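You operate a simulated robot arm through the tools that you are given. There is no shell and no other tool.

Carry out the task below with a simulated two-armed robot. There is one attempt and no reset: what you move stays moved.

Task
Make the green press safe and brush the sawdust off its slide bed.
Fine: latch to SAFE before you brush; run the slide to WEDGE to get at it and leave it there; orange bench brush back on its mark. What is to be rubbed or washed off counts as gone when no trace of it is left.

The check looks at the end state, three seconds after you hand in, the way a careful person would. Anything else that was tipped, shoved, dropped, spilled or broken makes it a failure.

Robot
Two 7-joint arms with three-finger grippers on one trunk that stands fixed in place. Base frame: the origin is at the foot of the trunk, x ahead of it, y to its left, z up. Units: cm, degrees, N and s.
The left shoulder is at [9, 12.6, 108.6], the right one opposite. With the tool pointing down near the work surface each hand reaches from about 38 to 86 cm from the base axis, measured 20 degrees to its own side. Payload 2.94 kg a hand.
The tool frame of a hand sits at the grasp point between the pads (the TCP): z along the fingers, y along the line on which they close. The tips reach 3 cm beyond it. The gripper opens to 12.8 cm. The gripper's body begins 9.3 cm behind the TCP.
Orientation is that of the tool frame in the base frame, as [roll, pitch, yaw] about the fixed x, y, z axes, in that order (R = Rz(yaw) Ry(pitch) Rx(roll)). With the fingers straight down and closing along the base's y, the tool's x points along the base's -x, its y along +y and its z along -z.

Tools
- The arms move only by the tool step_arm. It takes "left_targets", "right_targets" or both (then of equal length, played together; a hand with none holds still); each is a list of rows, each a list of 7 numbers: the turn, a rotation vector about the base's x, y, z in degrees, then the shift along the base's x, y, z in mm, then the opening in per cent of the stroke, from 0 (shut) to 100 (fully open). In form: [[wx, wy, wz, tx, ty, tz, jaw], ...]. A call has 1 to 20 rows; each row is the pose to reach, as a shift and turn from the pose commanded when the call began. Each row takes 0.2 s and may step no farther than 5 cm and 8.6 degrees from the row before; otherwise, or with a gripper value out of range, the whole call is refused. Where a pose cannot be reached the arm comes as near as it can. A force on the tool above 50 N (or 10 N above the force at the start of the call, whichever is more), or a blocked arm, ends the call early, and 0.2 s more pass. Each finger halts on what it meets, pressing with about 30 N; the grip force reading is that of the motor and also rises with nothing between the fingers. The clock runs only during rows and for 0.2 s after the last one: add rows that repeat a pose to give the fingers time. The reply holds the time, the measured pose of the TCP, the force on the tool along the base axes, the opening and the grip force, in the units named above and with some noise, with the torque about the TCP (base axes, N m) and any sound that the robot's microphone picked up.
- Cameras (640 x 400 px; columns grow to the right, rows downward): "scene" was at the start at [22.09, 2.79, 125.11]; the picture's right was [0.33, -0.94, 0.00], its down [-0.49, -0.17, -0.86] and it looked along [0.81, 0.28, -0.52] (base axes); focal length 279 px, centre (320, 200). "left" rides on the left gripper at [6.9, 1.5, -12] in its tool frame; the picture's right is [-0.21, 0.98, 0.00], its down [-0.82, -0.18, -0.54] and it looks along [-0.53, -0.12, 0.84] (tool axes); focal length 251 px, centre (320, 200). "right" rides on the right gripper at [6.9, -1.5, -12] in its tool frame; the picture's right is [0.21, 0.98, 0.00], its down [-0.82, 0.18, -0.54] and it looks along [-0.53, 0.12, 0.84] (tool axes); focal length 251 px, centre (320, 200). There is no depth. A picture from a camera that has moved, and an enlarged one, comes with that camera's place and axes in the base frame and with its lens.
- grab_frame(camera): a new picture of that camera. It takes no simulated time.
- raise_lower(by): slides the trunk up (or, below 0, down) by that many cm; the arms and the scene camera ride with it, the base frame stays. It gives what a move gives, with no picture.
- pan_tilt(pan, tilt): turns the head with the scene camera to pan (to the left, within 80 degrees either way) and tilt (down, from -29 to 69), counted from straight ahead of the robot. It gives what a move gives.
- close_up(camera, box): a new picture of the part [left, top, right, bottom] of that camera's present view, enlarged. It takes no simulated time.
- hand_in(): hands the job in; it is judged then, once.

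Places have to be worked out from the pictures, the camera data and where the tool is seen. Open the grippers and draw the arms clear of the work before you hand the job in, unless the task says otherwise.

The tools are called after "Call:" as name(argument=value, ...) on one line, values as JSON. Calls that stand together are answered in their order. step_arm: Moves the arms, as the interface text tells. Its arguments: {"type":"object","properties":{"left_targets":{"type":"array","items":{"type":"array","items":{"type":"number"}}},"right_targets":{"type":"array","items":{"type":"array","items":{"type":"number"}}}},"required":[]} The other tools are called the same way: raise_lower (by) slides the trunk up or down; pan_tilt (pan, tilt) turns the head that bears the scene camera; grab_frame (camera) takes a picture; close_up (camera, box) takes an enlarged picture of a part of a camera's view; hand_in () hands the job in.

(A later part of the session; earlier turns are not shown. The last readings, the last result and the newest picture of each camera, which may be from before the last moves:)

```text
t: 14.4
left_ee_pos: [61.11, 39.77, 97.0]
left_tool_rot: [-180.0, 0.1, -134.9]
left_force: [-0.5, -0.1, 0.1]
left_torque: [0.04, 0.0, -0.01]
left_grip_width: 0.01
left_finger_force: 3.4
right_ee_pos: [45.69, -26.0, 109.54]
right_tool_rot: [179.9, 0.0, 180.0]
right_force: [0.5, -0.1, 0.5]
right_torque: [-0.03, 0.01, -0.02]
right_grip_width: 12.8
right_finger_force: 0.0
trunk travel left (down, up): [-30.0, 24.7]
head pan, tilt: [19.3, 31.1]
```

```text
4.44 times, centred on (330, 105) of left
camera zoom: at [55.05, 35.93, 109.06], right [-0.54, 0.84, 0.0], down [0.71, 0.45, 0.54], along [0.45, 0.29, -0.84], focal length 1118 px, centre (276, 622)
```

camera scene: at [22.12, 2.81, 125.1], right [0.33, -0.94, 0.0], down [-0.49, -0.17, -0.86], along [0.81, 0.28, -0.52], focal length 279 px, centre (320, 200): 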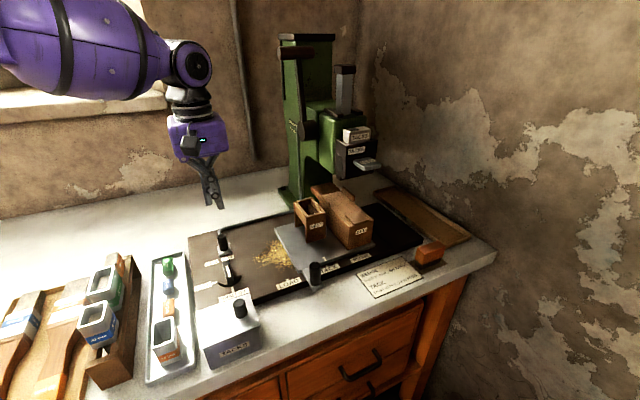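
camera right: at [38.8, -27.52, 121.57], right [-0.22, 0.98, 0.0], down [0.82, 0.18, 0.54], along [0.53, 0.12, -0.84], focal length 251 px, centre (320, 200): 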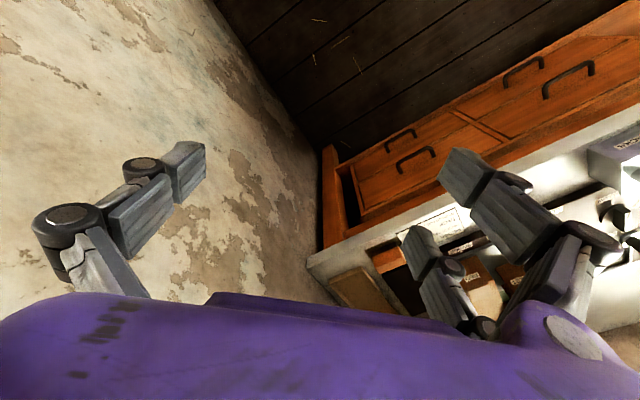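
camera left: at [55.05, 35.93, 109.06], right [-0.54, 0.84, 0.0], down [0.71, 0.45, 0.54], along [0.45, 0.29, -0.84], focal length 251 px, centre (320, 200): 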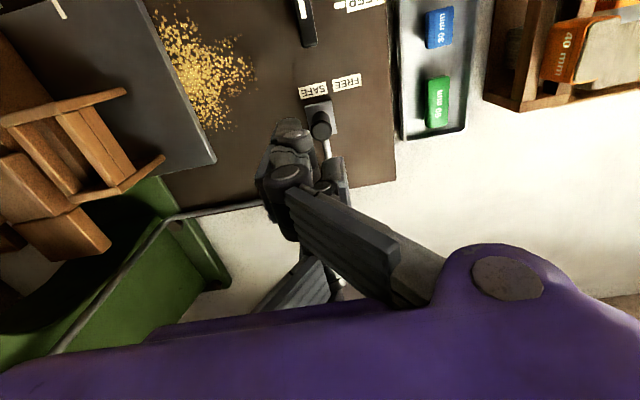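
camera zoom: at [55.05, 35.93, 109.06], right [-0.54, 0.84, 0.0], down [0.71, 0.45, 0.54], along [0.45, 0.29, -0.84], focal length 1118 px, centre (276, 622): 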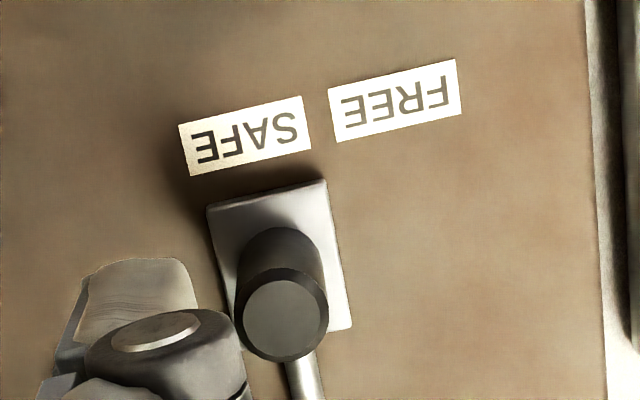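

The latch rests at the end of its roughly 3.0 cm stroke, symmetric to its FREE position, so it is at SAFE. Triangulation puts the slide knob at about (58.2, 16.4) with its top near z=87.4, so I turn the hand 90° and bring it above that knob; the prongs can then straddle it and push sideways rigidly.

Call:
step_arm(left_targets=[[0, 0, -8, -2, -20, 20, 0], [0, 0, -16.4, -6, -43, 40, 0], [0, 0, -24.6, -10, -66, 40, 10], [0, 0, -32.8, -14, -90, 40, 23], [0, 0, -41, -18, -113, 40, 23], [0, 0, -49, -22, -136, 40, 23], [0, 0, -57.4, -26, -159, 40, 23], [0, 0, -65.6, -30, -182, 40, 23], [0, 0, -73.8, -34, -205, 40, 23], [0, 0, -82, -38, -227, 40, 23], [0, 0, -90, -43, -248, 40, 23], [0, 0, -90, -43, -248, 40, 23]])

Call:
grab_frame(camera="left")

Call:
grab_frame(camera="scene")

Call:
grab_frame(camera="right")

```text
t: 17.0
left_ee_pos: [56.84, 14.7, 101.07]
left_tool_rot: [-179.9, 0.0, 135.0]
left_force: [-0.8, -0.5, -0.3]
left_torque: [0.0, 0.02, -0.01]
left_grip_width: 2.94
left_finger_force: 0.0
right_ee_pos: [45.72, -26.14, 109.51]
right_tool_rot: [-180.0, 0.2, 180.0]
right_force: [-0.7, -0.2, -0.3]
right_torque: [-0.05, -0.02, -0.02]
right_grip_width: 12.81
right_finger_force: 0.1
trunk travel left (down, up): [-30.0, 24.7]
head pan, tilt: [19.3, 31.1]
```

```text
taken
camera left: at [52.93, 20.6, 113.1], right [0.84, 0.54, 0.0], down [0.45, -0.71, 0.54], along [0.29, -0.46, -0.84], focal length 251 px, centre (320, 200)
```

left: 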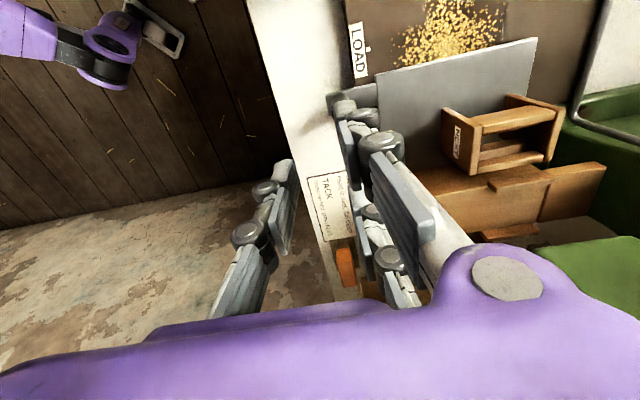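

```text
taken
camera scene: at [22.08, 2.81, 125.11], right [0.33, -0.94, 0.0], down [-0.49, -0.17, -0.86], along [0.81, 0.28, -0.52], focal length 279 px, centre (320, 200)
```

scene: 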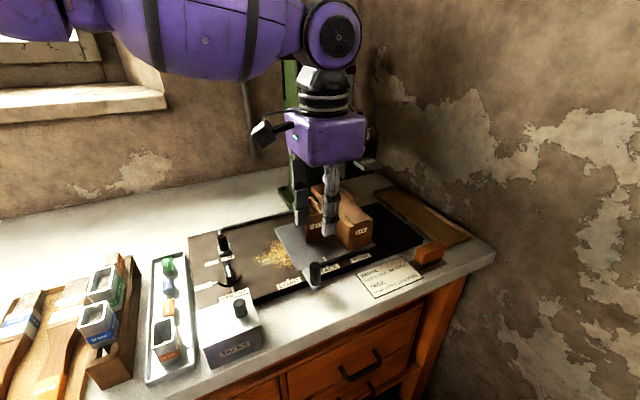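

```text
taken
camera right: at [38.83, -27.52, 121.55], right [-0.21, 0.98, 0.0], down [0.82, 0.18, 0.54], along [0.53, 0.12, -0.84], focal length 251 px, centre (320, 200)
```

right: 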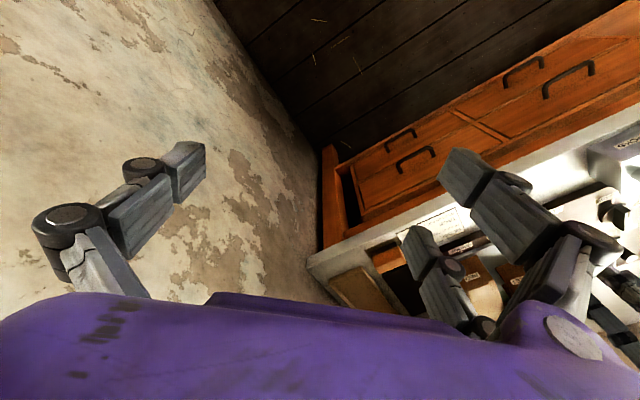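

The hand hovers over the handle; I zoom in to place the knob relative to the prongs.

Call:
close_up(camera="left", box=[260, 60, 440, 200])

Call:
close_up(camera="scene", box=[270, 180, 370, 300])

```text
2.86 times, centred on (350, 130) of left
camera zoom: at [52.93, 20.6, 113.1], right [0.84, 0.54, 0.0], down [0.45, -0.71, 0.54], along [0.29, -0.46, -0.84], focal length 718 px, centre (234, 400)
```

zoom: 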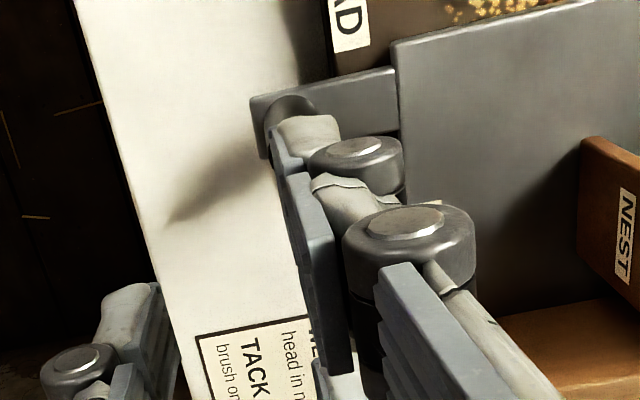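

```text
3.33 times, centred on (320, 240) of scene
camera zoom: at [22.08, 2.81, 125.11], right [0.33, -0.94, 0.0], down [-0.49, -0.17, -0.86], along [0.81, 0.28, -0.52], focal length 929 px, centre (320, 67)
```

zoom: 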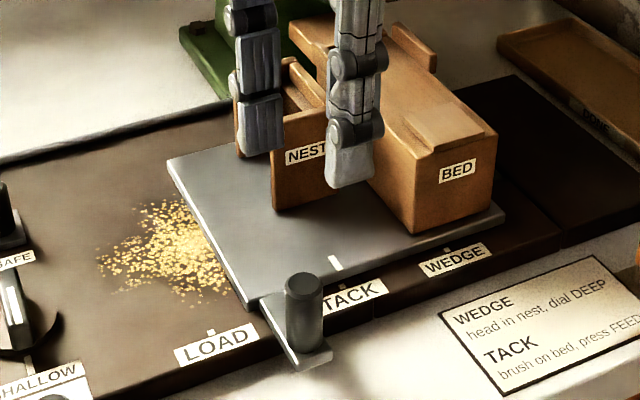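

The numbers put the knob midway between the two prongs within a few mm. I lower to just above the knob top and check.

Call:
step_arm(left_targets=[[0, 0, 0, 0, 2, -40, 23], [0, 0, 0, 0, 2, -80, 23], [0, 0, 0, 0, 2, -95, 23], [0, 0, 0, 0, 2, -95, 23]])

Call:
close_up(camera="left", box=[240, 60, 440, 220])

Call:
close_up(camera="scene", box=[270, 210, 370, 300])

```text
t: 18.0
left_ee_pos: [56.78, 14.96, 91.68]
left_tool_rot: [179.9, 0.1, 135.2]
left_force: [-0.1, -0.4, 1.1]
left_torque: [-0.03, -0.01, 0.01]
left_grip_width: 2.96
left_finger_force: 0.0
right_ee_pos: [45.69, -25.96, 109.53]
right_tool_rot: [-180.0, 0.1, -180.0]
right_force: [-0.4, -0.8, 0.6]
right_torque: [0.0, 0.04, 0.03]
right_grip_width: 12.84
right_finger_force: 0.1
trunk travel left (down, up): [-30.0, 24.7]
head pan, tilt: [19.3, 31.1]
```

```text
2.50 times, centred on (340, 140) of left
camera zoom: at [52.74, 20.84, 103.68], right [0.84, 0.54, 0.0], down [0.45, -0.71, 0.54], along [0.29, -0.46, -0.84], focal length 629 px, centre (270, 350)
```

zoom: 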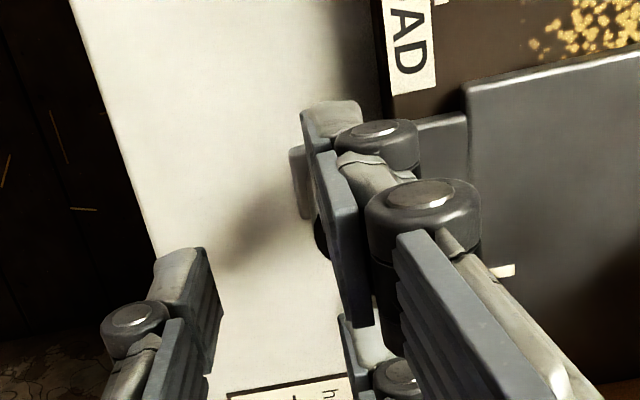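

```text
4.44 times, centred on (320, 255) of scene
camera zoom: at [22.09, 2.78, 125.11], right [0.33, -0.94, 0.0], down [-0.49, -0.17, -0.86], along [0.81, 0.28, -0.52], focal length 1239 px, centre (320, -44)
```

zoom: 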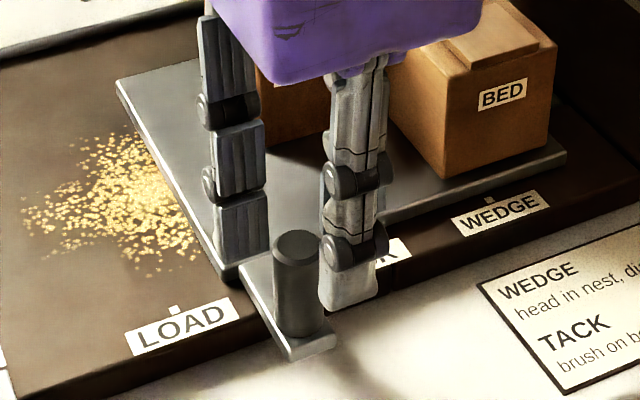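

The knob lies between the -s and +s prongs. I lower the last 4 cm.

Call:
step_arm(left_targets=[[0, 0, 0, 0, 0, -13, 23], [0, 0, 0, 0, 0, -26, 23], [0, 0, 0, 0, 0, -38, 23], [0, 0, 0, 0, 0, -38, 23]])

Call:
close_up(camera="left", box=[240, 60, 440, 220])

Call:
close_up(camera="scene", box=[270, 210, 370, 300])

```text
t: 19.0
left_ee_pos: [56.92, 14.95, 87.9]
left_tool_rot: [179.9, 0.1, 135.2]
left_force: [-0.2, 0.2, 0.0]
left_torque: [0.04, 0.02, -0.03]
left_grip_width: 2.95
left_finger_force: 0.1
right_ee_pos: [45.66, -26.08, 109.43]
right_tool_rot: [-180.0, 0.1, 180.0]
right_force: [-1.0, -0.1, -0.3]
right_torque: [0.01, -0.03, 0.0]
right_grip_width: 12.8
right_finger_force: 0.0
trunk travel left (down, up): [-30.0, 24.7]
head pan, tilt: [19.3, 31.1]
```

```text
2.50 times, centred on (340, 140) of left
camera zoom: at [52.83, 20.85, 100.06], right [0.84, 0.54, 0.0], down [0.45, -0.71, 0.54], along [0.29, -0.46, -0.84], focal length 629 px, centre (270, 350)
```

zoom: 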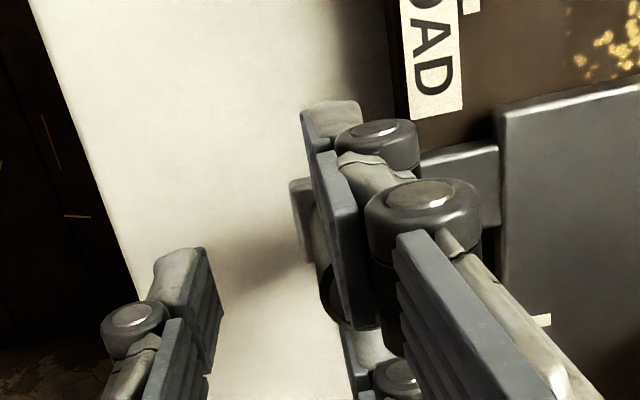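

```text
4.44 times, centred on (320, 255) of scene
camera zoom: at [22.07, 2.78, 125.11], right [0.33, -0.94, 0.0], down [-0.49, -0.17, -0.86], along [0.81, 0.28, -0.52], focal length 1239 px, centre (320, -44)
```

zoom: 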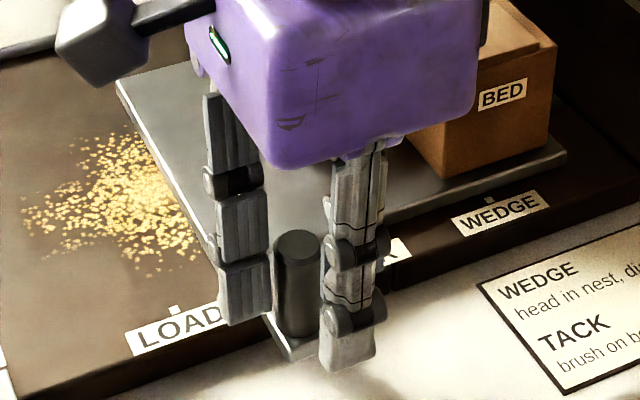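

The prongs straddle the handle knob. The label ticks are about 8.3 cm apart, so I push along the slide axis about 6.5 cm first and then look.

Call:
step_arm(left_targets=[[0, 0, 0, 5, -5, 0, 23], [0, 0, 0, 10, -10, 0, 23], [0, 0, 0, 16, -16, 0, 23], [0, 0, 0, 22, -22, 0, 23], [0, 0, 0, 28, -28, 0, 23], [0, 0, 0, 34, -34, 0, 23], [0, 0, 0, 40, -40, 0, 23], [0, 0, 0, 46, -46, 0, 23], [0, 0, 0, 46, -46, 0, 23]])

Call:
close_up(camera="left", box=[240, 60, 440, 220])

Call:
close_up(camera="scene", box=[270, 190, 410, 300])

```text
t: 21.0
left_ee_pos: [58.01, 14.0, 87.73]
left_tool_rot: [-180.0, 0.0, 135.2]
left_force: [-0.9, 0.0, 0.3]
left_torque: [-0.01, 0.01, 0.01]
left_grip_width: 2.95
left_finger_force: 0.0
left hand out of reach, approached as far as the arm can: row 3, 4, 5, 6, 7, 8, 9
right_ee_pos: [45.72, -25.93, 109.47]
right_tool_rot: [-180.0, 0.2, 180.0]
right_force: [-0.2, 0.7, -0.7]
right_torque: [-0.02, 0.01, 0.01]
right_grip_width: 12.8
right_finger_force: 0.0
trunk travel left (down, up): [-30.0, 24.7]
head pan, tilt: [19.3, 31.1]
```

```text
2.50 times, centred on (340, 140) of left
camera zoom: at [53.99, 19.97, 99.87], right [0.84, 0.54, 0.0], down [0.45, -0.71, 0.54], along [0.29, -0.45, -0.84], focal length 629 px, centre (270, 350)
```

zoom: 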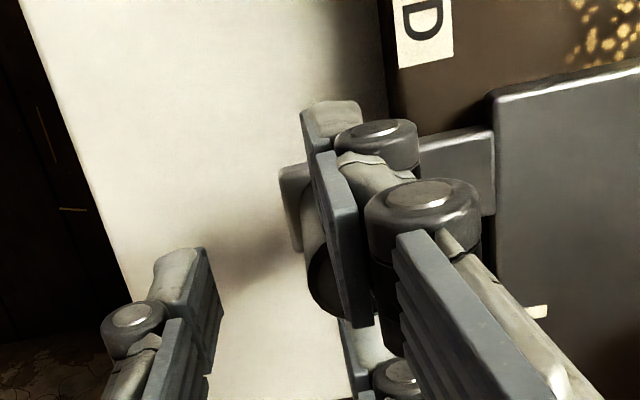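

```text
3.64 times, centred on (340, 245) of scene
camera zoom: at [22.09, 2.79, 125.11], right [0.33, -0.94, 0.0], down [-0.49, -0.17, -0.86], along [0.81, 0.28, -0.52], focal length 1014 px, centre (247, 36)
```

zoom: 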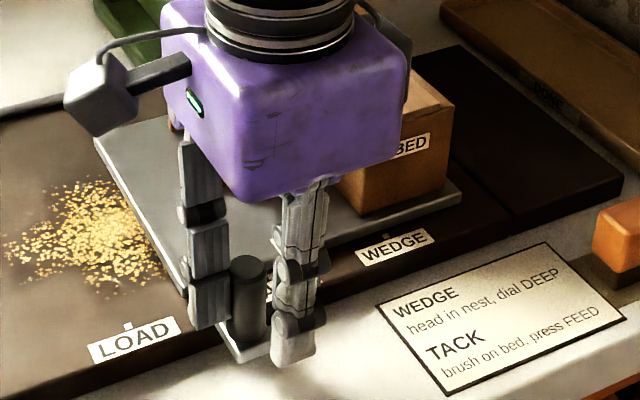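

The left wrist reaches its limit here and the slide has barely moved. The right arm mirrors this posture better, so I lift the left hand out and park it away to the left.

Call:
step_arm(left_targets=[[0, 0, 0, -2, 2, 30, 23], [0, 0, 0, -2, 2, 70, 23], [0, 0, 0, -2, 2, 110, 23], [0, 0, 8, -10, 40, 150, 23], [0, 0, 16, -25, 85, 190, 23], [0, 0, 24, -40, 130, 200, 23], [0, 0, 32, -60, 175, 200, 23], [0, 0, 40, -80, 220, 200, 23], [0, 0, 45, -100, 265, 200, 23], [0, 0, 45, -115, 310, 200, 23], [0, 0, 45, -115, 330, 200, 23], [0, 0, 45, -115, 330, 200, 23]])

Call:
grab_frame(camera="scene")

Call:
close_up(camera="scene", box=[270, 190, 410, 300])

```text
refused: row 4 steps farther than a row can; nothing moved
```

```text
taken
camera scene: at [22.09, 2.79, 125.11], right [0.33, -0.94, 0.0], down [-0.49, -0.17, -0.86], along [0.81, 0.28, -0.52], focal length 279 px, centre (320, 200)
```

scene: 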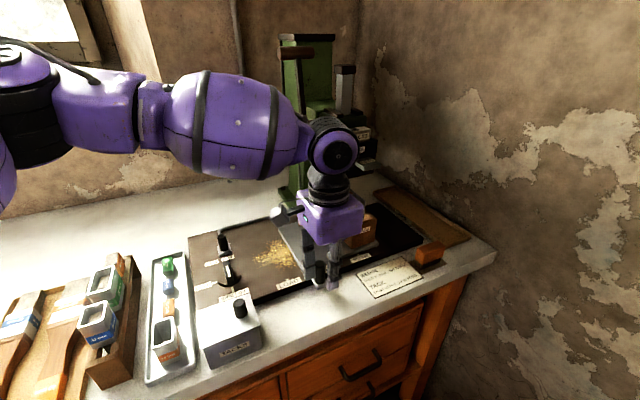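

```text
3.64 times, centred on (340, 245) of scene
camera zoom: at [22.09, 2.79, 125.11], right [0.33, -0.94, 0.0], down [-0.49, -0.17, -0.86], along [0.81, 0.28, -0.52], focal length 1014 px, centre (247, 36)
```

zoom: 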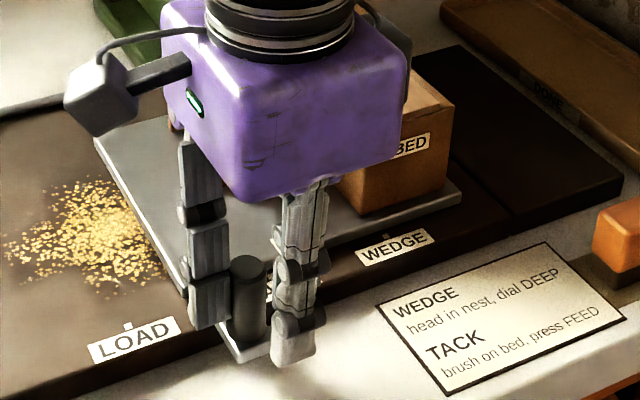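

The refusal was my step size. I first bring the command back to where the hand actually is (about -34,+36 mm), then lift in smaller steps.

Call:
step_arm(left_targets=[[0, 0, 0, -17, 17, 0, 23], [0, 0, 0, -36, 36, 0, 23], [0, 0, 0, -36, 36, 0, 23]])

```text
t: 21.8
left_ee_pos: [54.64, 17.4, 87.83]
left_tool_rot: [180.0, -0.1, 135.1]
left_force: [0.4, -0.4, 0.0]
left_torque: [-0.02, -0.01, 0.0]
left_grip_width: 2.95
left_finger_force: 0.0
right_ee_pos: [45.69, -25.94, 109.5]
right_tool_rot: [180.0, 0.0, 180.0]
right_force: [-0.6, 0.2, 0.0]
right_torque: [-0.03, 0.02, 0.0]
right_grip_width: 12.81
right_finger_force: 0.0
trunk travel left (down, up): [-30.0, 24.7]
head pan, tilt: [19.3, 31.1]
```

The command had been clipped already, so the hand moved back and likely carried the slide a little toward LOAD. I look at where it is now.

Call:
grab_frame(camera="scene")

Call:
close_up(camera="scene", box=[250, 190, 390, 300])

```text
taken
camera scene: at [22.14, 2.77, 125.1], right [0.33, -0.94, 0.0], down [-0.49, -0.17, -0.86], along [0.81, 0.28, -0.52], focal length 279 px, centre (320, 200)
```

scene: 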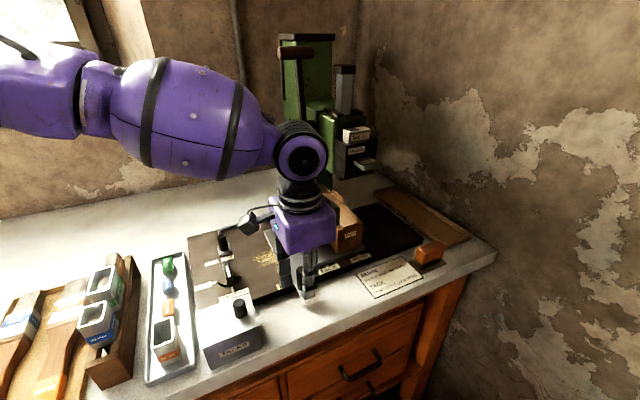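

```text
3.64 times, centred on (320, 245) of scene
camera zoom: at [22.14, 2.77, 125.1], right [0.33, -0.94, 0.0], down [-0.49, -0.17, -0.86], along [0.81, 0.28, -0.52], focal length 1014 px, centre (320, 36)
```

zoom: 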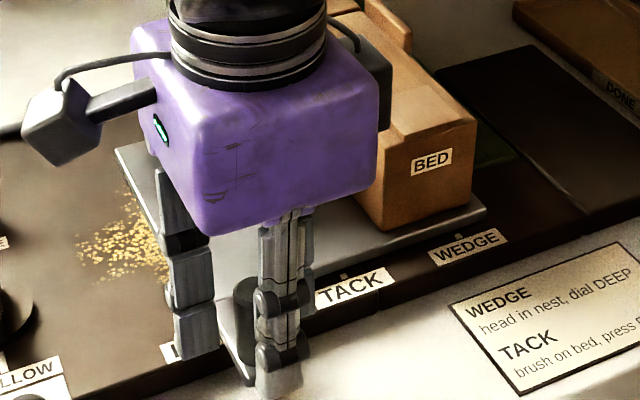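

The slide moves freely and went about 3 cm toward LOAD; no harm. I lift the left hand straight up and park it to the left.

Call:
step_arm(left_targets=[[0, 0, 0, 0, 0, 30, 23], [0, 0, 0, 0, 0, 60, 23], [0, 0, 0, 0, 0, 100, 23], [0, 0, 8, -10, 20, 130, 23], [0, 0, 16, -20, 50, 160, 23], [0, 0, 24, -30, 85, 180, 23], [0, 0, 32, -45, 125, 190, 23], [0, 0, 40, -60, 165, 195, 23], [0, 0, 45, -75, 205, 195, 23], [0, 0, 45, -85, 245, 195, 23], [0, 0, 45, -90, 280, 195, 23], [0, 0, 45, -90, 280, 195, 23]])

Call:
close_up(camera="scene", box=[250, 190, 390, 300])

Call:
grab_frame(camera="scene")

```text
t: 24.4
left_ee_pos: [45.51, 45.29, 107.4]
left_tool_rot: [179.8, 0.1, -179.8]
left_force: [-0.5, -0.2, 0.6]
left_torque: [0.0, 0.03, 0.02]
left_grip_width: 2.92
left_finger_force: 0.0
right_ee_pos: [45.71, -26.04, 109.49]
right_tool_rot: [-179.9, 0.0, -179.9]
right_force: [-0.2, 0.0, 0.4]
right_torque: [-0.01, 0.0, 0.04]
right_grip_width: 12.8
right_finger_force: 0.1
trunk travel left (down, up): [-30.0, 24.7]
head pan, tilt: [19.3, 31.1]
```

```text
3.64 times, centred on (320, 245) of scene
camera zoom: at [22.14, 2.76, 125.1], right [0.33, -0.94, 0.0], down [-0.49, -0.17, -0.86], along [0.81, 0.28, -0.52], focal length 1014 px, centre (320, 36)
```

zoom: 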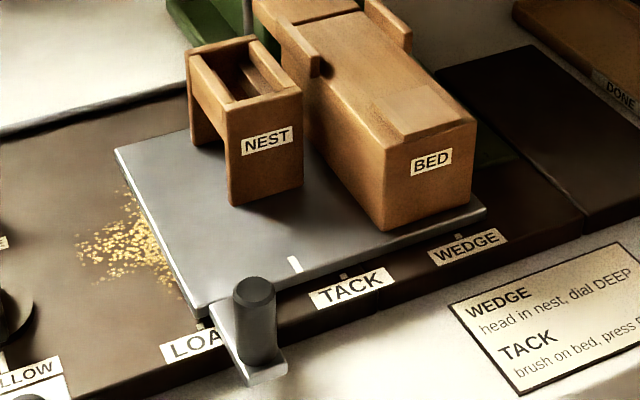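

```text
taken
camera scene: at [22.14, 2.76, 125.1], right [0.33, -0.94, 0.0], down [-0.49, -0.17, -0.86], along [0.81, 0.28, -0.52], focal length 279 px, centre (320, 200)
```

scene: 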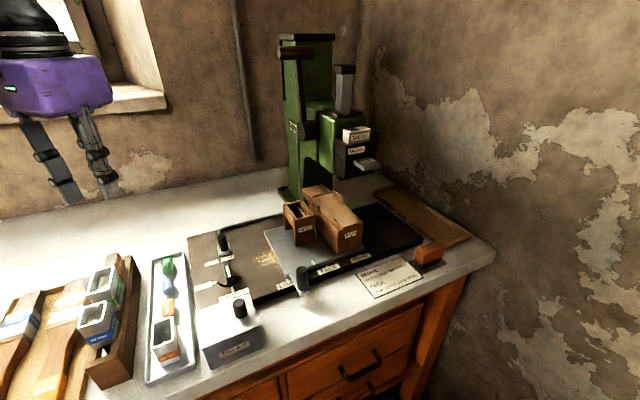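

The slide knob is now at about (56.3, 18.2). Since both slide and hand move only along the slide axis, the prongs can push at a smaller yaw that the left wrist can hold throughout; I go above the knob turned -25°.

Call:
step_arm(left_targets=[[0, 0, -4, 12, -36, 0, 23], [0, 0, -8, 25, -72, 0, 23], [0, 0, -12, 37, -108, -10, 23], [0, 0, -16, 50, -144, -20, 23], [0, 0, -20, 62, -180, -30, 23], [0, 0, -25, 75, -216, -40, 23], [0, 0, -25, 88, -252, -50, 23], [0, 0, -25, 100, -288, -64, 23], [0, 0, -25, 100, -288, -104, 23], [0, 0, -25, 100, -288, -154, 23], [0, 0, -25, 100, -288, -154, 23]])

Call:
close_up(camera="left", box=[240, 60, 440, 220])

Call:
close_up(camera="scene", box=[250, 210, 350, 300])

```text
t: 26.8
left_ee_pos: [55.42, 16.22, 92.03]
left_tool_rot: [180.0, 0.0, 155.0]
left_force: [-1.0, 0.2, 0.3]
left_torque: [0.01, 0.01, 0.0]
left_grip_width: 2.96
left_finger_force: 0.2
right_ee_pos: [45.6, -26.17, 109.6]
right_tool_rot: [179.9, 0.1, 180.0]
right_force: [0.2, -0.1, -0.1]
right_torque: [-0.01, 0.0, 0.02]
right_grip_width: 12.78
right_finger_force: 0.1
trunk travel left (down, up): [-30.0, 24.7]
head pan, tilt: [19.3, 31.1]
```

```text
2.50 times, centred on (340, 140) of left
camera zoom: at [49.77, 20.46, 104.08], right [0.61, 0.8, 0.0], down [0.67, -0.51, 0.54], along [0.43, -0.33, -0.84], focal length 629 px, centre (270, 350)
```

zoom: 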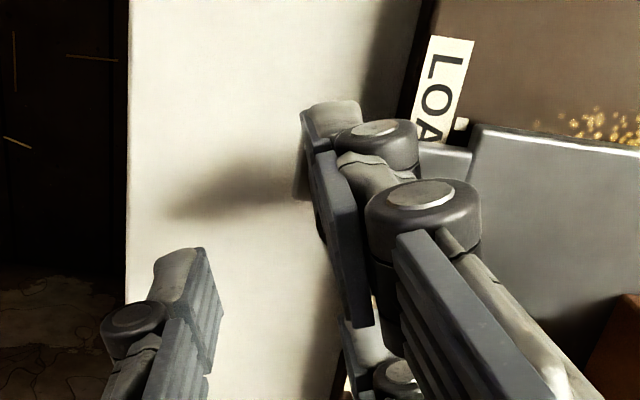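

```text
4.44 times, centred on (300, 255) of scene
camera zoom: at [22.0, 2.78, 125.13], right [0.33, -0.94, 0.0], down [-0.49, -0.17, -0.86], along [0.81, 0.28, -0.52], focal length 1239 px, centre (409, -44)
```

zoom: 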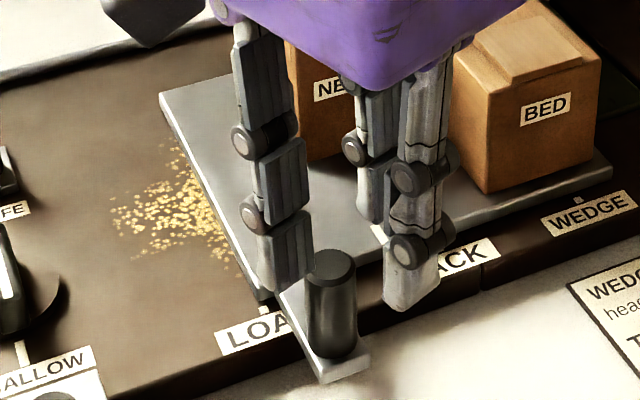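

The knob falls between the prongs again. I lower the remaining 4 cm and push along the slide axis about 7 cm, checking progress.

Call:
step_arm(left_targets=[[0, 0, 0, 0, 1, -14, 23], [0, 0, 0, 0, 1, -28, 23], [0, 0, 0, 0, 1, -41, 23], [0, 0, 0, 0, 1, -41, 23]])

Call:
close_up(camera="scene", box=[250, 210, 350, 300])

```text
t: 27.8
left_ee_pos: [55.61, 16.41, 88.05]
left_tool_rot: [-179.9, 0.1, 155.2]
left_force: [-0.4, 0.8, 0.5]
left_torque: [0.03, 0.02, -0.01]
left_grip_width: 2.95
left_finger_force: 0.0
right_ee_pos: [45.69, -26.14, 109.5]
right_tool_rot: [-180.0, 0.2, -180.0]
right_force: [0.0, -0.3, 0.2]
right_torque: [0.01, 0.03, 0.01]
right_grip_width: 12.8
right_finger_force: 0.0
trunk travel left (down, up): [-30.0, 24.7]
head pan, tilt: [19.3, 31.1]
```

```text
4.44 times, centred on (300, 255) of scene
camera zoom: at [22.07, 2.78, 125.11], right [0.33, -0.94, 0.0], down [-0.49, -0.17, -0.86], along [0.81, 0.28, -0.52], focal length 1239 px, centre (409, -44)
```

zoom: 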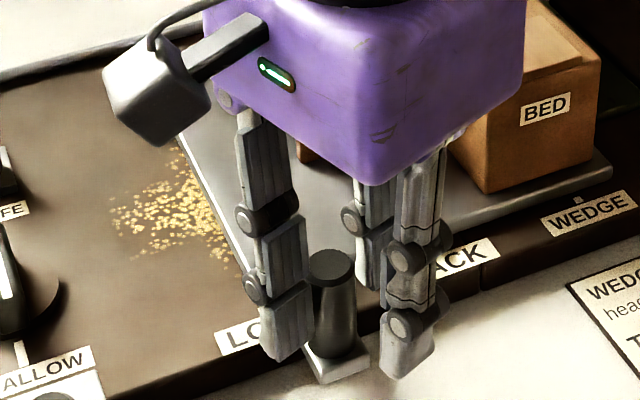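

In place with no contact force. I push along (0.707,-0.707) by 7 cm.

Call:
step_arm(left_targets=[[0, 0, 0, 6, -6, 0, 23], [0, 0, 0, 12, -12, 0, 23], [0, 0, 0, 18, -18, 0, 23], [0, 0, 0, 24, -24, 0, 23], [0, 0, 0, 30, -30, 0, 23], [0, 0, 0, 36, -36, 0, 23], [0, 0, 0, 42, -42, 0, 23], [0, 0, 0, 50, -50, 0, 23], [0, 0, 0, 50, -50, 0, 23]])

Call:
close_up(camera="scene", box=[250, 190, 410, 300])

```text
t: 29.8
left_ee_pos: [58.0, 14.14, 88.05]
left_tool_rot: [-179.9, 0.0, 155.1]
left_force: [-3.2, 1.4, -0.8]
left_torque: [0.01, 0.11, 0.07]
left_grip_width: 2.96
left_finger_force: 0.1
left hand out of reach, approached as far as the arm can: row 5, 6, 7, 8, 9
right_ee_pos: [45.67, -25.93, 109.63]
right_tool_rot: [180.0, 0.1, 180.0]
right_force: [-0.1, -0.1, 0.0]
right_torque: [0.0, -0.03, -0.02]
right_grip_width: 12.8
right_finger_force: 0.0
trunk travel left (down, up): [-30.0, 24.7]
head pan, tilt: [19.3, 31.1]
```

```text
3.64 times, centred on (330, 245) of scene
camera zoom: at [22.07, 2.81, 125.11], right [0.33, -0.94, 0.0], down [-0.49, -0.17, -0.86], along [0.81, 0.28, -0.52], focal length 1014 px, centre (284, 36)
```

zoom: 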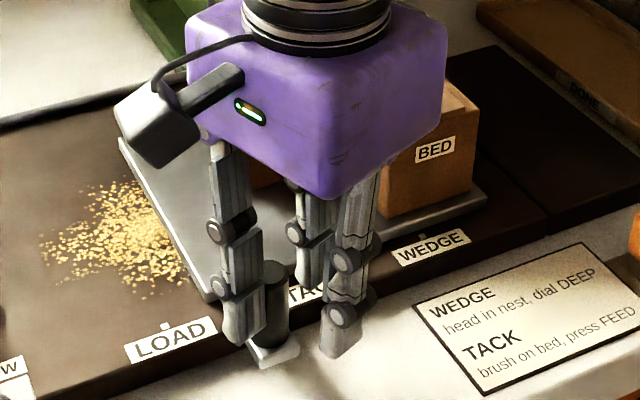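

The left arm stops at the same spot (58, 14) for a different yaw, so it is an arm limit rather than the wrist. The slide is back at about TACK; I lift straight up and test whether the reach is better higher up.

Call:
step_arm(left_targets=[[0, 0, 0, 0, 0, 30, 23], [0, 0, 0, 0, 0, 60, 23], [0, 0, 0, 0, 0, 100, 23], [0, 0, 0, 0, 0, 140, 23], [0, 0, 0, 0, 0, 140, 23]])

Call:
step_arm(left_targets=[[0, 0, 0, 20, -20, 0, 23], [0, 0, 0, 40, -40, 0, 23], [0, 0, 0, 60, -60, 0, 23], [0, 0, 0, 60, -60, 0, 23]])

```text
t: 31.0
left_ee_pos: [58.04, 14.13, 102.01]
left_tool_rot: [180.0, 0.0, 155.1]
left_force: [1.3, -0.3, 0.3]
left_torque: [0.01, 0.01, 0.01]
left_grip_width: 2.94
left_finger_force: 0.0
right_ee_pos: [45.74, -26.05, 109.46]
right_tool_rot: [-180.0, 0.1, -180.0]
right_force: [0.2, 0.1, 0.2]
right_torque: [-0.02, 0.02, 0.02]
right_grip_width: 12.8
right_finger_force: 0.0
trunk travel left (down, up): [-30.0, 24.7]
head pan, tilt: [19.3, 31.1]
```

```text
t: 32.0
left_ee_pos: [58.53, 13.5, 102.06]
left_tool_rot: [-180.0, 0.1, 155.2]
left_force: [0.0, 0.4, 0.3]
left_torque: [0.02, -0.05, 0.02]
left_grip_width: 2.94
left_finger_force: 0.0
left hand out of reach, approached as far as the arm can: row 1, 2, 3, 4
right_ee_pos: [45.68, -26.06, 109.48]
right_tool_rot: [180.0, 0.1, -180.0]
right_force: [-0.4, -0.4, 0.5]
right_torque: [-0.01, -0.04, 0.0]
right_grip_width: 12.8
right_finger_force: 0.0
trunk travel left (down, up): [-30.0, 24.7]
head pan, tilt: [19.3, 31.1]
```

The limit persists in the air. I test separately along +x and along -y to understand it.

Call:
step_arm(left_targets=[[0, 0, 0, 30, 0, 0, 23], [0, 0, 0, 60, 0, 0, 23], [0, 0, 0, 60, 0, 0, 23]])

Call:
step_arm(left_targets=[[0, 0, 0, 0, -30, 0, 23], [0, 0, 0, 0, -60, 0, 23], [0, 0, 0, 0, -60, 0, 23]])

Call:
step_arm(left_targets=[[0, 0, 8, 0, 0, 0, 23], [0, 0, 16, 0, -20, 0, 23], [0, 0, 24, 0, -40, 0, 23], [0, 0, 24, 0, -60, 0, 23], [0, 0, 24, 0, -60, 0, 23]])

```text
t: 32.8
left_ee_pos: [61.38, 16.27, 101.89]
left_tool_rot: [179.8, 0.0, 155.0]
left_force: [-0.4, -0.5, -0.5]
left_torque: [0.07, -0.01, -0.02]
left_grip_width: 2.94
left_finger_force: 0.0
left hand out of reach, approached as far as the arm can: row 1, 2, 3
right_ee_pos: [45.68, -26.13, 109.52]
right_tool_rot: [-179.9, 0.1, 179.9]
right_force: [0.1, -0.4, 0.1]
right_torque: [0.06, -0.04, 0.0]
right_grip_width: 12.77
right_finger_force: 0.1
trunk travel left (down, up): [-30.0, 24.7]
head pan, tilt: [19.3, 31.1]
```

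```text
t: 33.6
left_ee_pos: [61.44, 16.25, 101.76]
left_tool_rot: [180.0, -0.1, 155.1]
left_force: [-0.6, -0.1, 0.2]
left_torque: [0.01, -0.01, -0.01]
left_grip_width: 2.93
left_finger_force: 0.1
left hand out of reach, approached as far as the arm can: row 1, 2, 3
right_ee_pos: [45.81, -26.0, 109.54]
right_tool_rot: [180.0, 0.1, 180.0]
right_force: [0.0, 0.2, -0.3]
right_torque: [0.01, 0.01, -0.01]
right_grip_width: 12.8
right_finger_force: 0.1
trunk travel left (down, up): [-30.0, 24.7]
head pan, tilt: [19.3, 31.1]
```

```text
t: 34.8
left_ee_pos: [61.51, 16.39, 102.64]
left_tool_rot: [180.0, 0.1, 179.2]
left_force: [0.7, 0.3, -0.4]
left_torque: [0.03, -0.03, 0.01]
left_grip_width: 2.94
left_finger_force: 0.1
left hand out of reach, approached as far as the arm can: row 2, 3, 4, 5
right_ee_pos: [45.72, -26.06, 109.54]
right_tool_rot: [180.0, 0.0, -180.0]
right_force: [0.3, -0.6, -0.6]
right_torque: [0.01, -0.02, 0.01]
right_grip_width: 12.81
right_finger_force: 0.2
trunk travel left (down, up): [-30.0, 24.7]
head pan, tilt: [19.3, 31.1]
```

The left arm cannot cross inward of about y=14–16. I draw it back left and test whether the right arm reaches the area around (60, 12) in the air.

Call:
step_arm(left_targets=[[0, 0, 0, -20, 40, 20, 23], [0, 0, 0, -40, 80, 40, 23], [0, 0, 0, -60, 120, 50, 23], [0, 0, 0, -80, 160, 50, 23], [0, 0, 0, -100, 200, 50, 23], [0, 0, 0, -120, 240, 50, 23], [0, 0, 0, -140, 280, 50, 23], [0, 0, 0, -140, 280, 50, 23]])

Call:
step_arm(right_targets=[[0, 0, -8, 20, 40, 0, 60], [0, 0, -16, 40, 80, 0, 40], [0, 0, -24, 60, 120, 0, 23], [0, 0, -32, 80, 160, 0, 23], [0, 0, -40, 100, 200, 0, 23], [0, 0, -45, 110, 240, 0, 23], [0, 0, -45, 120, 280, 0, 23], [0, 0, -45, 130, 320, 0, 23], [0, 0, -45, 130, 350, 0, 23], [0, 0, -45, 130, 350, 0, 23]])

```text
t: 36.6
left_ee_pos: [47.42, 44.44, 107.48]
left_tool_rot: [179.9, 0.0, 179.1]
left_force: [0.7, 0.7, 0.2]
left_torque: [0.03, 0.01, -0.02]
left_grip_width: 2.95
left_finger_force: 0.0
right_ee_pos: [45.8, -26.18, 109.5]
right_tool_rot: [180.0, 0.0, -180.0]
right_force: [0.5, 0.7, 0.6]
right_torque: [0.02, -0.02, -0.04]
right_grip_width: 12.8
right_finger_force: 0.1
trunk travel left (down, up): [-30.0, 24.7]
head pan, tilt: [19.3, 31.1]
```

```text
t: 38.8
left_ee_pos: [47.43, 44.49, 107.37]
left_tool_rot: [180.0, 0.0, 179.2]
left_force: [0.1, 0.8, 0.1]
left_torque: [0.0, 0.02, 0.02]
left_grip_width: 2.92
left_finger_force: 0.1
right_ee_pos: [58.6, 8.73, 109.19]
right_tool_rot: [179.9, 0.1, 135.1]
right_force: [-0.1, -0.4, 0.2]
right_torque: [0.02, 0.0, -0.02]
right_grip_width: 2.95
right_finger_force: 0.1
trunk travel left (down, up): [-30.0, 24.7]
head pan, tilt: [19.3, 31.1]
```

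The right arm reaches there freely at yaw 135°. I look for the knob's present position.

Call:
close_up(camera="scene", box=[250, 190, 410, 300])

Call:
grab_frame(camera="right")

Call:
grab_frame(camera="scene")

```text
3.64 times, centred on (330, 245) of scene
camera zoom: at [22.1, 2.75, 125.11], right [0.33, -0.94, 0.0], down [-0.49, -0.17, -0.86], along [0.81, 0.28, -0.52], focal length 1014 px, centre (284, 36)
```

zoom: 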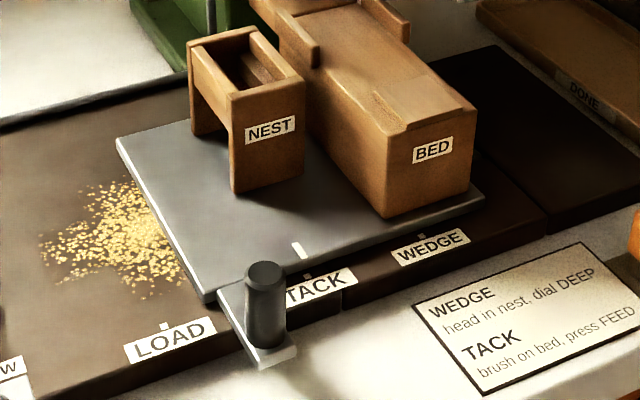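

```text
taken
camera right: at [52.75, 12.51, 121.31], right [0.54, 0.84, 0.0], down [0.71, -0.45, 0.54], along [0.46, -0.29, -0.84], focal length 251 px, centre (320, 200)
```

right: 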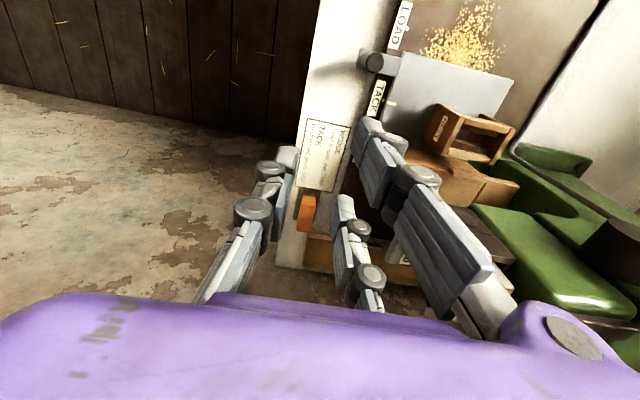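

```text
taken
camera scene: at [22.1, 2.75, 125.11], right [0.33, -0.94, 0.0], down [-0.49, -0.17, -0.86], along [0.81, 0.28, -0.52], focal length 279 px, centre (320, 200)
```

scene: 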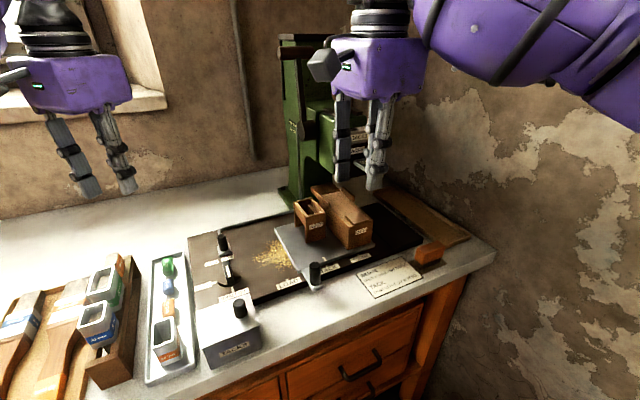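

Both cameras put the knob top at (58.15, 16.45, 87.4). I move the right hand so its prongs straddle it and stop just above.

Call:
step_arm(right_targets=[[0, 0, 0, -9, 32, -20, 23], [0, 0, 0, -18.5, 63, -40, 23], [0, 0, 0, -18.5, 63, -80, 23], [0, 0, 0, -18.5, 63, -120, 23], [0, 0, 0, -18.5, 63, -160, 23], [0, 0, 0, -18.5, 63, -174, 23], [0, 0, 0, -18.5, 63, -174, 23]])

Call:
close_up(camera="scene", box=[260, 210, 360, 300])

Call:
close_up(camera="right", box=[260, 60, 440, 200])

```text
t: 40.4
left_ee_pos: [47.43, 44.39, 107.31]
left_tool_rot: [-180.0, -0.1, 179.1]
left_force: [-0.2, 0.0, 0.5]
left_torque: [0.0, -0.02, 0.0]
left_grip_width: 2.97
left_finger_force: 0.1
right_ee_pos: [57.07, 15.23, 91.82]
right_tool_rot: [-180.0, 0.2, 135.0]
right_force: [-0.1, -0.2, 0.5]
right_torque: [-0.03, 0.01, 0.0]
right_grip_width: 2.94
right_finger_force: 0.0
trunk travel left (down, up): [-30.0, 24.7]
head pan, tilt: [19.3, 31.1]
```

```text
4.44 times, centred on (310, 255) of scene
camera zoom: at [22.1, 2.79, 125.11], right [0.33, -0.94, 0.0], down [-0.49, -0.17, -0.86], along [0.81, 0.28, -0.52], focal length 1239 px, centre (364, -44)
```

zoom: 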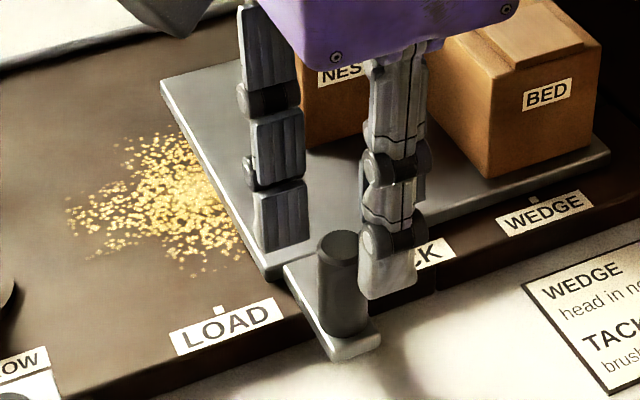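

```text
2.86 times, centred on (350, 130) of right
camera zoom: at [51.08, 19.03, 103.9], right [0.54, 0.84, 0.0], down [0.71, -0.45, 0.54], along [0.46, -0.29, -0.84], focal length 718 px, centre (234, 400)
```

zoom: 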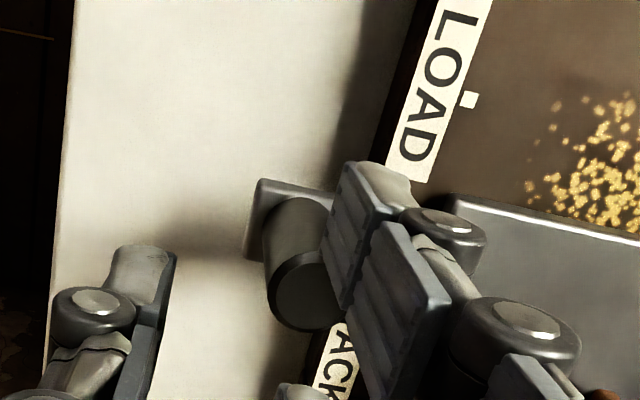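

Nearly centred; the prongs should come about 4 mm toward the front. I adjust and lower the last 4 cm.

Call:
step_arm(right_targets=[[0, 0, 0, -4, -4, 0, 23], [0, 0, 0, -4, -4, -14, 23], [0, 0, 0, -4, -4, -28, 23], [0, 0, 0, -4, -4, -40, 23], [0, 0, 0, -4, -4, -40, 23]])

Call:
close_up(camera="scene", box=[260, 210, 360, 300])

Call:
close_up(camera="right", box=[260, 60, 440, 200])

```text
t: 41.6
left_ee_pos: [47.44, 44.44, 107.27]
left_tool_rot: [179.9, 0.0, 179.1]
left_force: [1.0, 0.4, 0.1]
left_torque: [0.07, -0.02, -0.03]
left_grip_width: 2.96
left_finger_force: 0.1
right_ee_pos: [56.47, 14.93, 87.73]
right_tool_rot: [-180.0, 0.1, 135.0]
right_force: [-0.8, 0.0, -0.5]
right_torque: [0.01, -0.02, 0.0]
right_grip_width: 2.95
right_finger_force: 0.1
trunk travel left (down, up): [-30.0, 24.7]
head pan, tilt: [19.3, 31.1]
```

```text
4.44 times, centred on (310, 255) of scene
camera zoom: at [22.08, 2.79, 125.11], right [0.33, -0.94, 0.0], down [-0.49, -0.17, -0.86], along [0.81, 0.28, -0.52], focal length 1239 px, centre (364, -44)
```

zoom: 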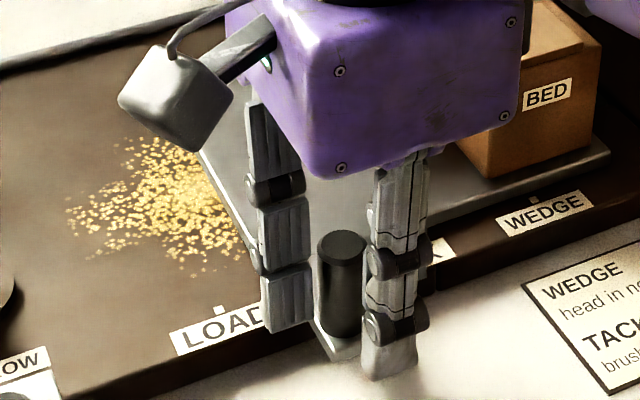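

```text
2.86 times, centred on (350, 130) of right
camera zoom: at [50.63, 18.74, 99.84], right [0.54, 0.84, 0.0], down [0.71, -0.45, 0.54], along [0.46, -0.29, -0.84], focal length 718 px, centre (234, 400)
```

zoom: 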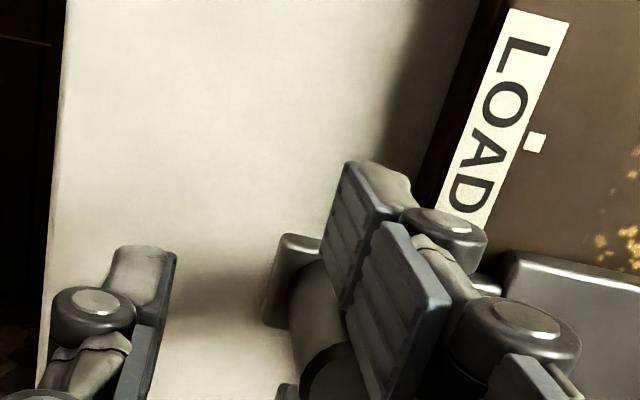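

The prongs straddle the knob. I push about 7 cm along the slide axis.

Call:
step_arm(right_targets=[[0, 0, 0, 6, -6, 0, 23], [0, 0, 0, 12, -12, 0, 23], [0, 0, 0, 18, -18, 0, 23], [0, 0, 0, 24, -24, 0, 23], [0, 0, 0, 30, -30, 0, 23], [0, 0, 0, 36, -36, 0, 23], [0, 0, 0, 42, -42, 0, 23], [0, 0, 0, 48, -48, 0, 23], [0, 0, 0, 50, -50, 0, 23], [0, 0, 0, 50, -50, 0, 23]])

Call:
close_up(camera="scene", box=[280, 180, 440, 290])

Call:
grab_frame(camera="right")

Call:
grab_frame(camera="scene")

```text
t: 43.8
left_ee_pos: [47.52, 44.43, 107.37]
left_tool_rot: [-180.0, 0.0, 179.0]
left_force: [-0.2, -0.1, -0.1]
left_torque: [0.0, -0.01, 0.01]
left_grip_width: 2.95
left_finger_force: 0.1
right_ee_pos: [61.49, 9.6, 87.83]
right_tool_rot: [-180.0, 0.1, 135.0]
right_force: [-0.2, 0.1, -0.3]
right_torque: [0.03, -0.01, 0.0]
right_grip_width: 2.98
right_finger_force: 0.2
trunk travel left (down, up): [-30.0, 24.7]
head pan, tilt: [19.3, 31.1]
```

```text
3.64 times, centred on (360, 235) of scene
camera zoom: at [22.09, 2.8, 125.11], right [0.33, -0.94, 0.0], down [-0.49, -0.17, -0.86], along [0.81, 0.28, -0.52], focal length 1014 px, centre (174, 73)
```

zoom: 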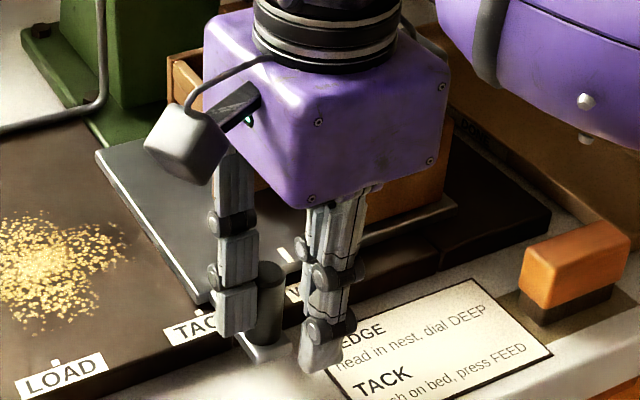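

```text
taken
camera right: at [55.57, 13.52, 99.93], right [0.54, 0.84, 0.0], down [0.71, -0.45, 0.54], along [0.46, -0.29, -0.84], focal length 251 px, centre (320, 200)
```

right: 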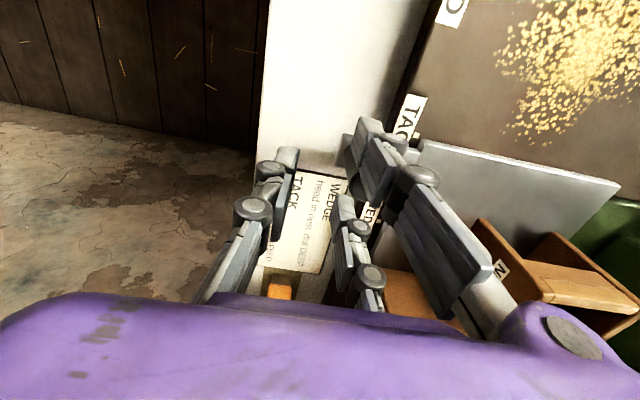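

```text
taken
camera scene: at [22.09, 2.8, 125.11], right [0.33, -0.94, 0.0], down [-0.49, -0.17, -0.86], along [0.81, 0.28, -0.52], focal length 279 px, centre (320, 200)
```

scene: 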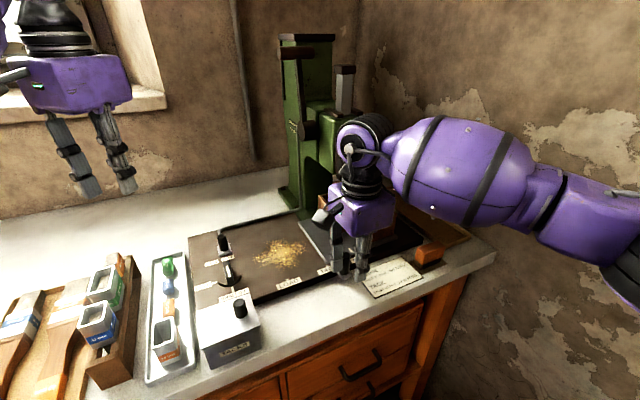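

The slide has come about 7 cm; its tick is roughly 1.3 cm short of the WEDGE tick. I push a further 0.9 cm and look from closer before the final alignment.

Call:
step_arm(right_targets=[[0, 0, 0, 3, -3, 0, 23], [0, 0, 0, 6, -6, 0, 23], [0, 0, 0, 6, -6, 0, 23]])

Call:
close_up(camera="scene", box=[320, 220, 390, 275])

Call:
close_up(camera="right", box=[320, 130, 480, 270])

```text
t: 44.6
left_ee_pos: [47.47, 44.44, 107.35]
left_tool_rot: [-180.0, 0.0, 179.1]
left_force: [-0.1, -1.7, -0.8]
left_torque: [-0.01, -0.01, 0.0]
left_grip_width: 2.94
left_finger_force: 0.1
right_ee_pos: [62.14, 9.27, 87.81]
right_tool_rot: [-180.0, 0.0, 135.0]
right_force: [-0.1, 0.6, -0.4]
right_torque: [-0.02, 0.02, 0.03]
right_grip_width: 2.93
right_finger_force: 0.0
trunk travel left (down, up): [-30.0, 24.7]
head pan, tilt: [19.3, 31.1]
```

```text
7.27 times, centred on (355, 248) of scene
camera zoom: at [22.09, 2.79, 125.11], right [0.33, -0.94, 0.0], down [-0.49, -0.17, -0.86], along [0.81, 0.28, -0.52], focal length 2027 px, centre (66, -146)
```

zoom: 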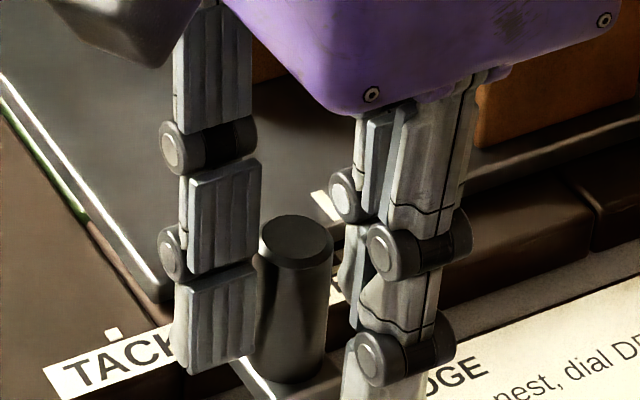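

```text
2.86 times, centred on (400, 200) of right
camera zoom: at [56.18, 12.97, 99.93], right [0.54, 0.84, 0.0], down [0.71, -0.45, 0.54], along [0.46, -0.29, -0.84], focal length 718 px, centre (91, 200)
```

zoom: 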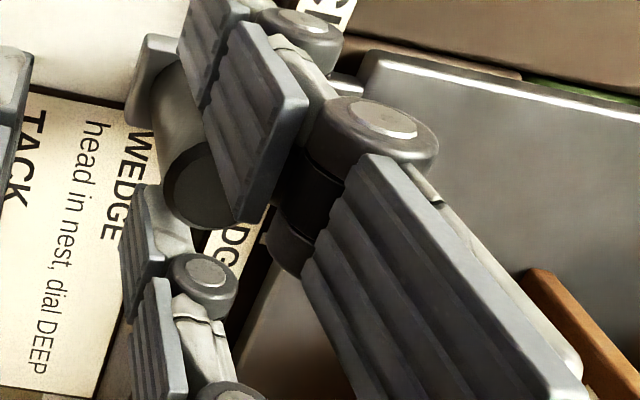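

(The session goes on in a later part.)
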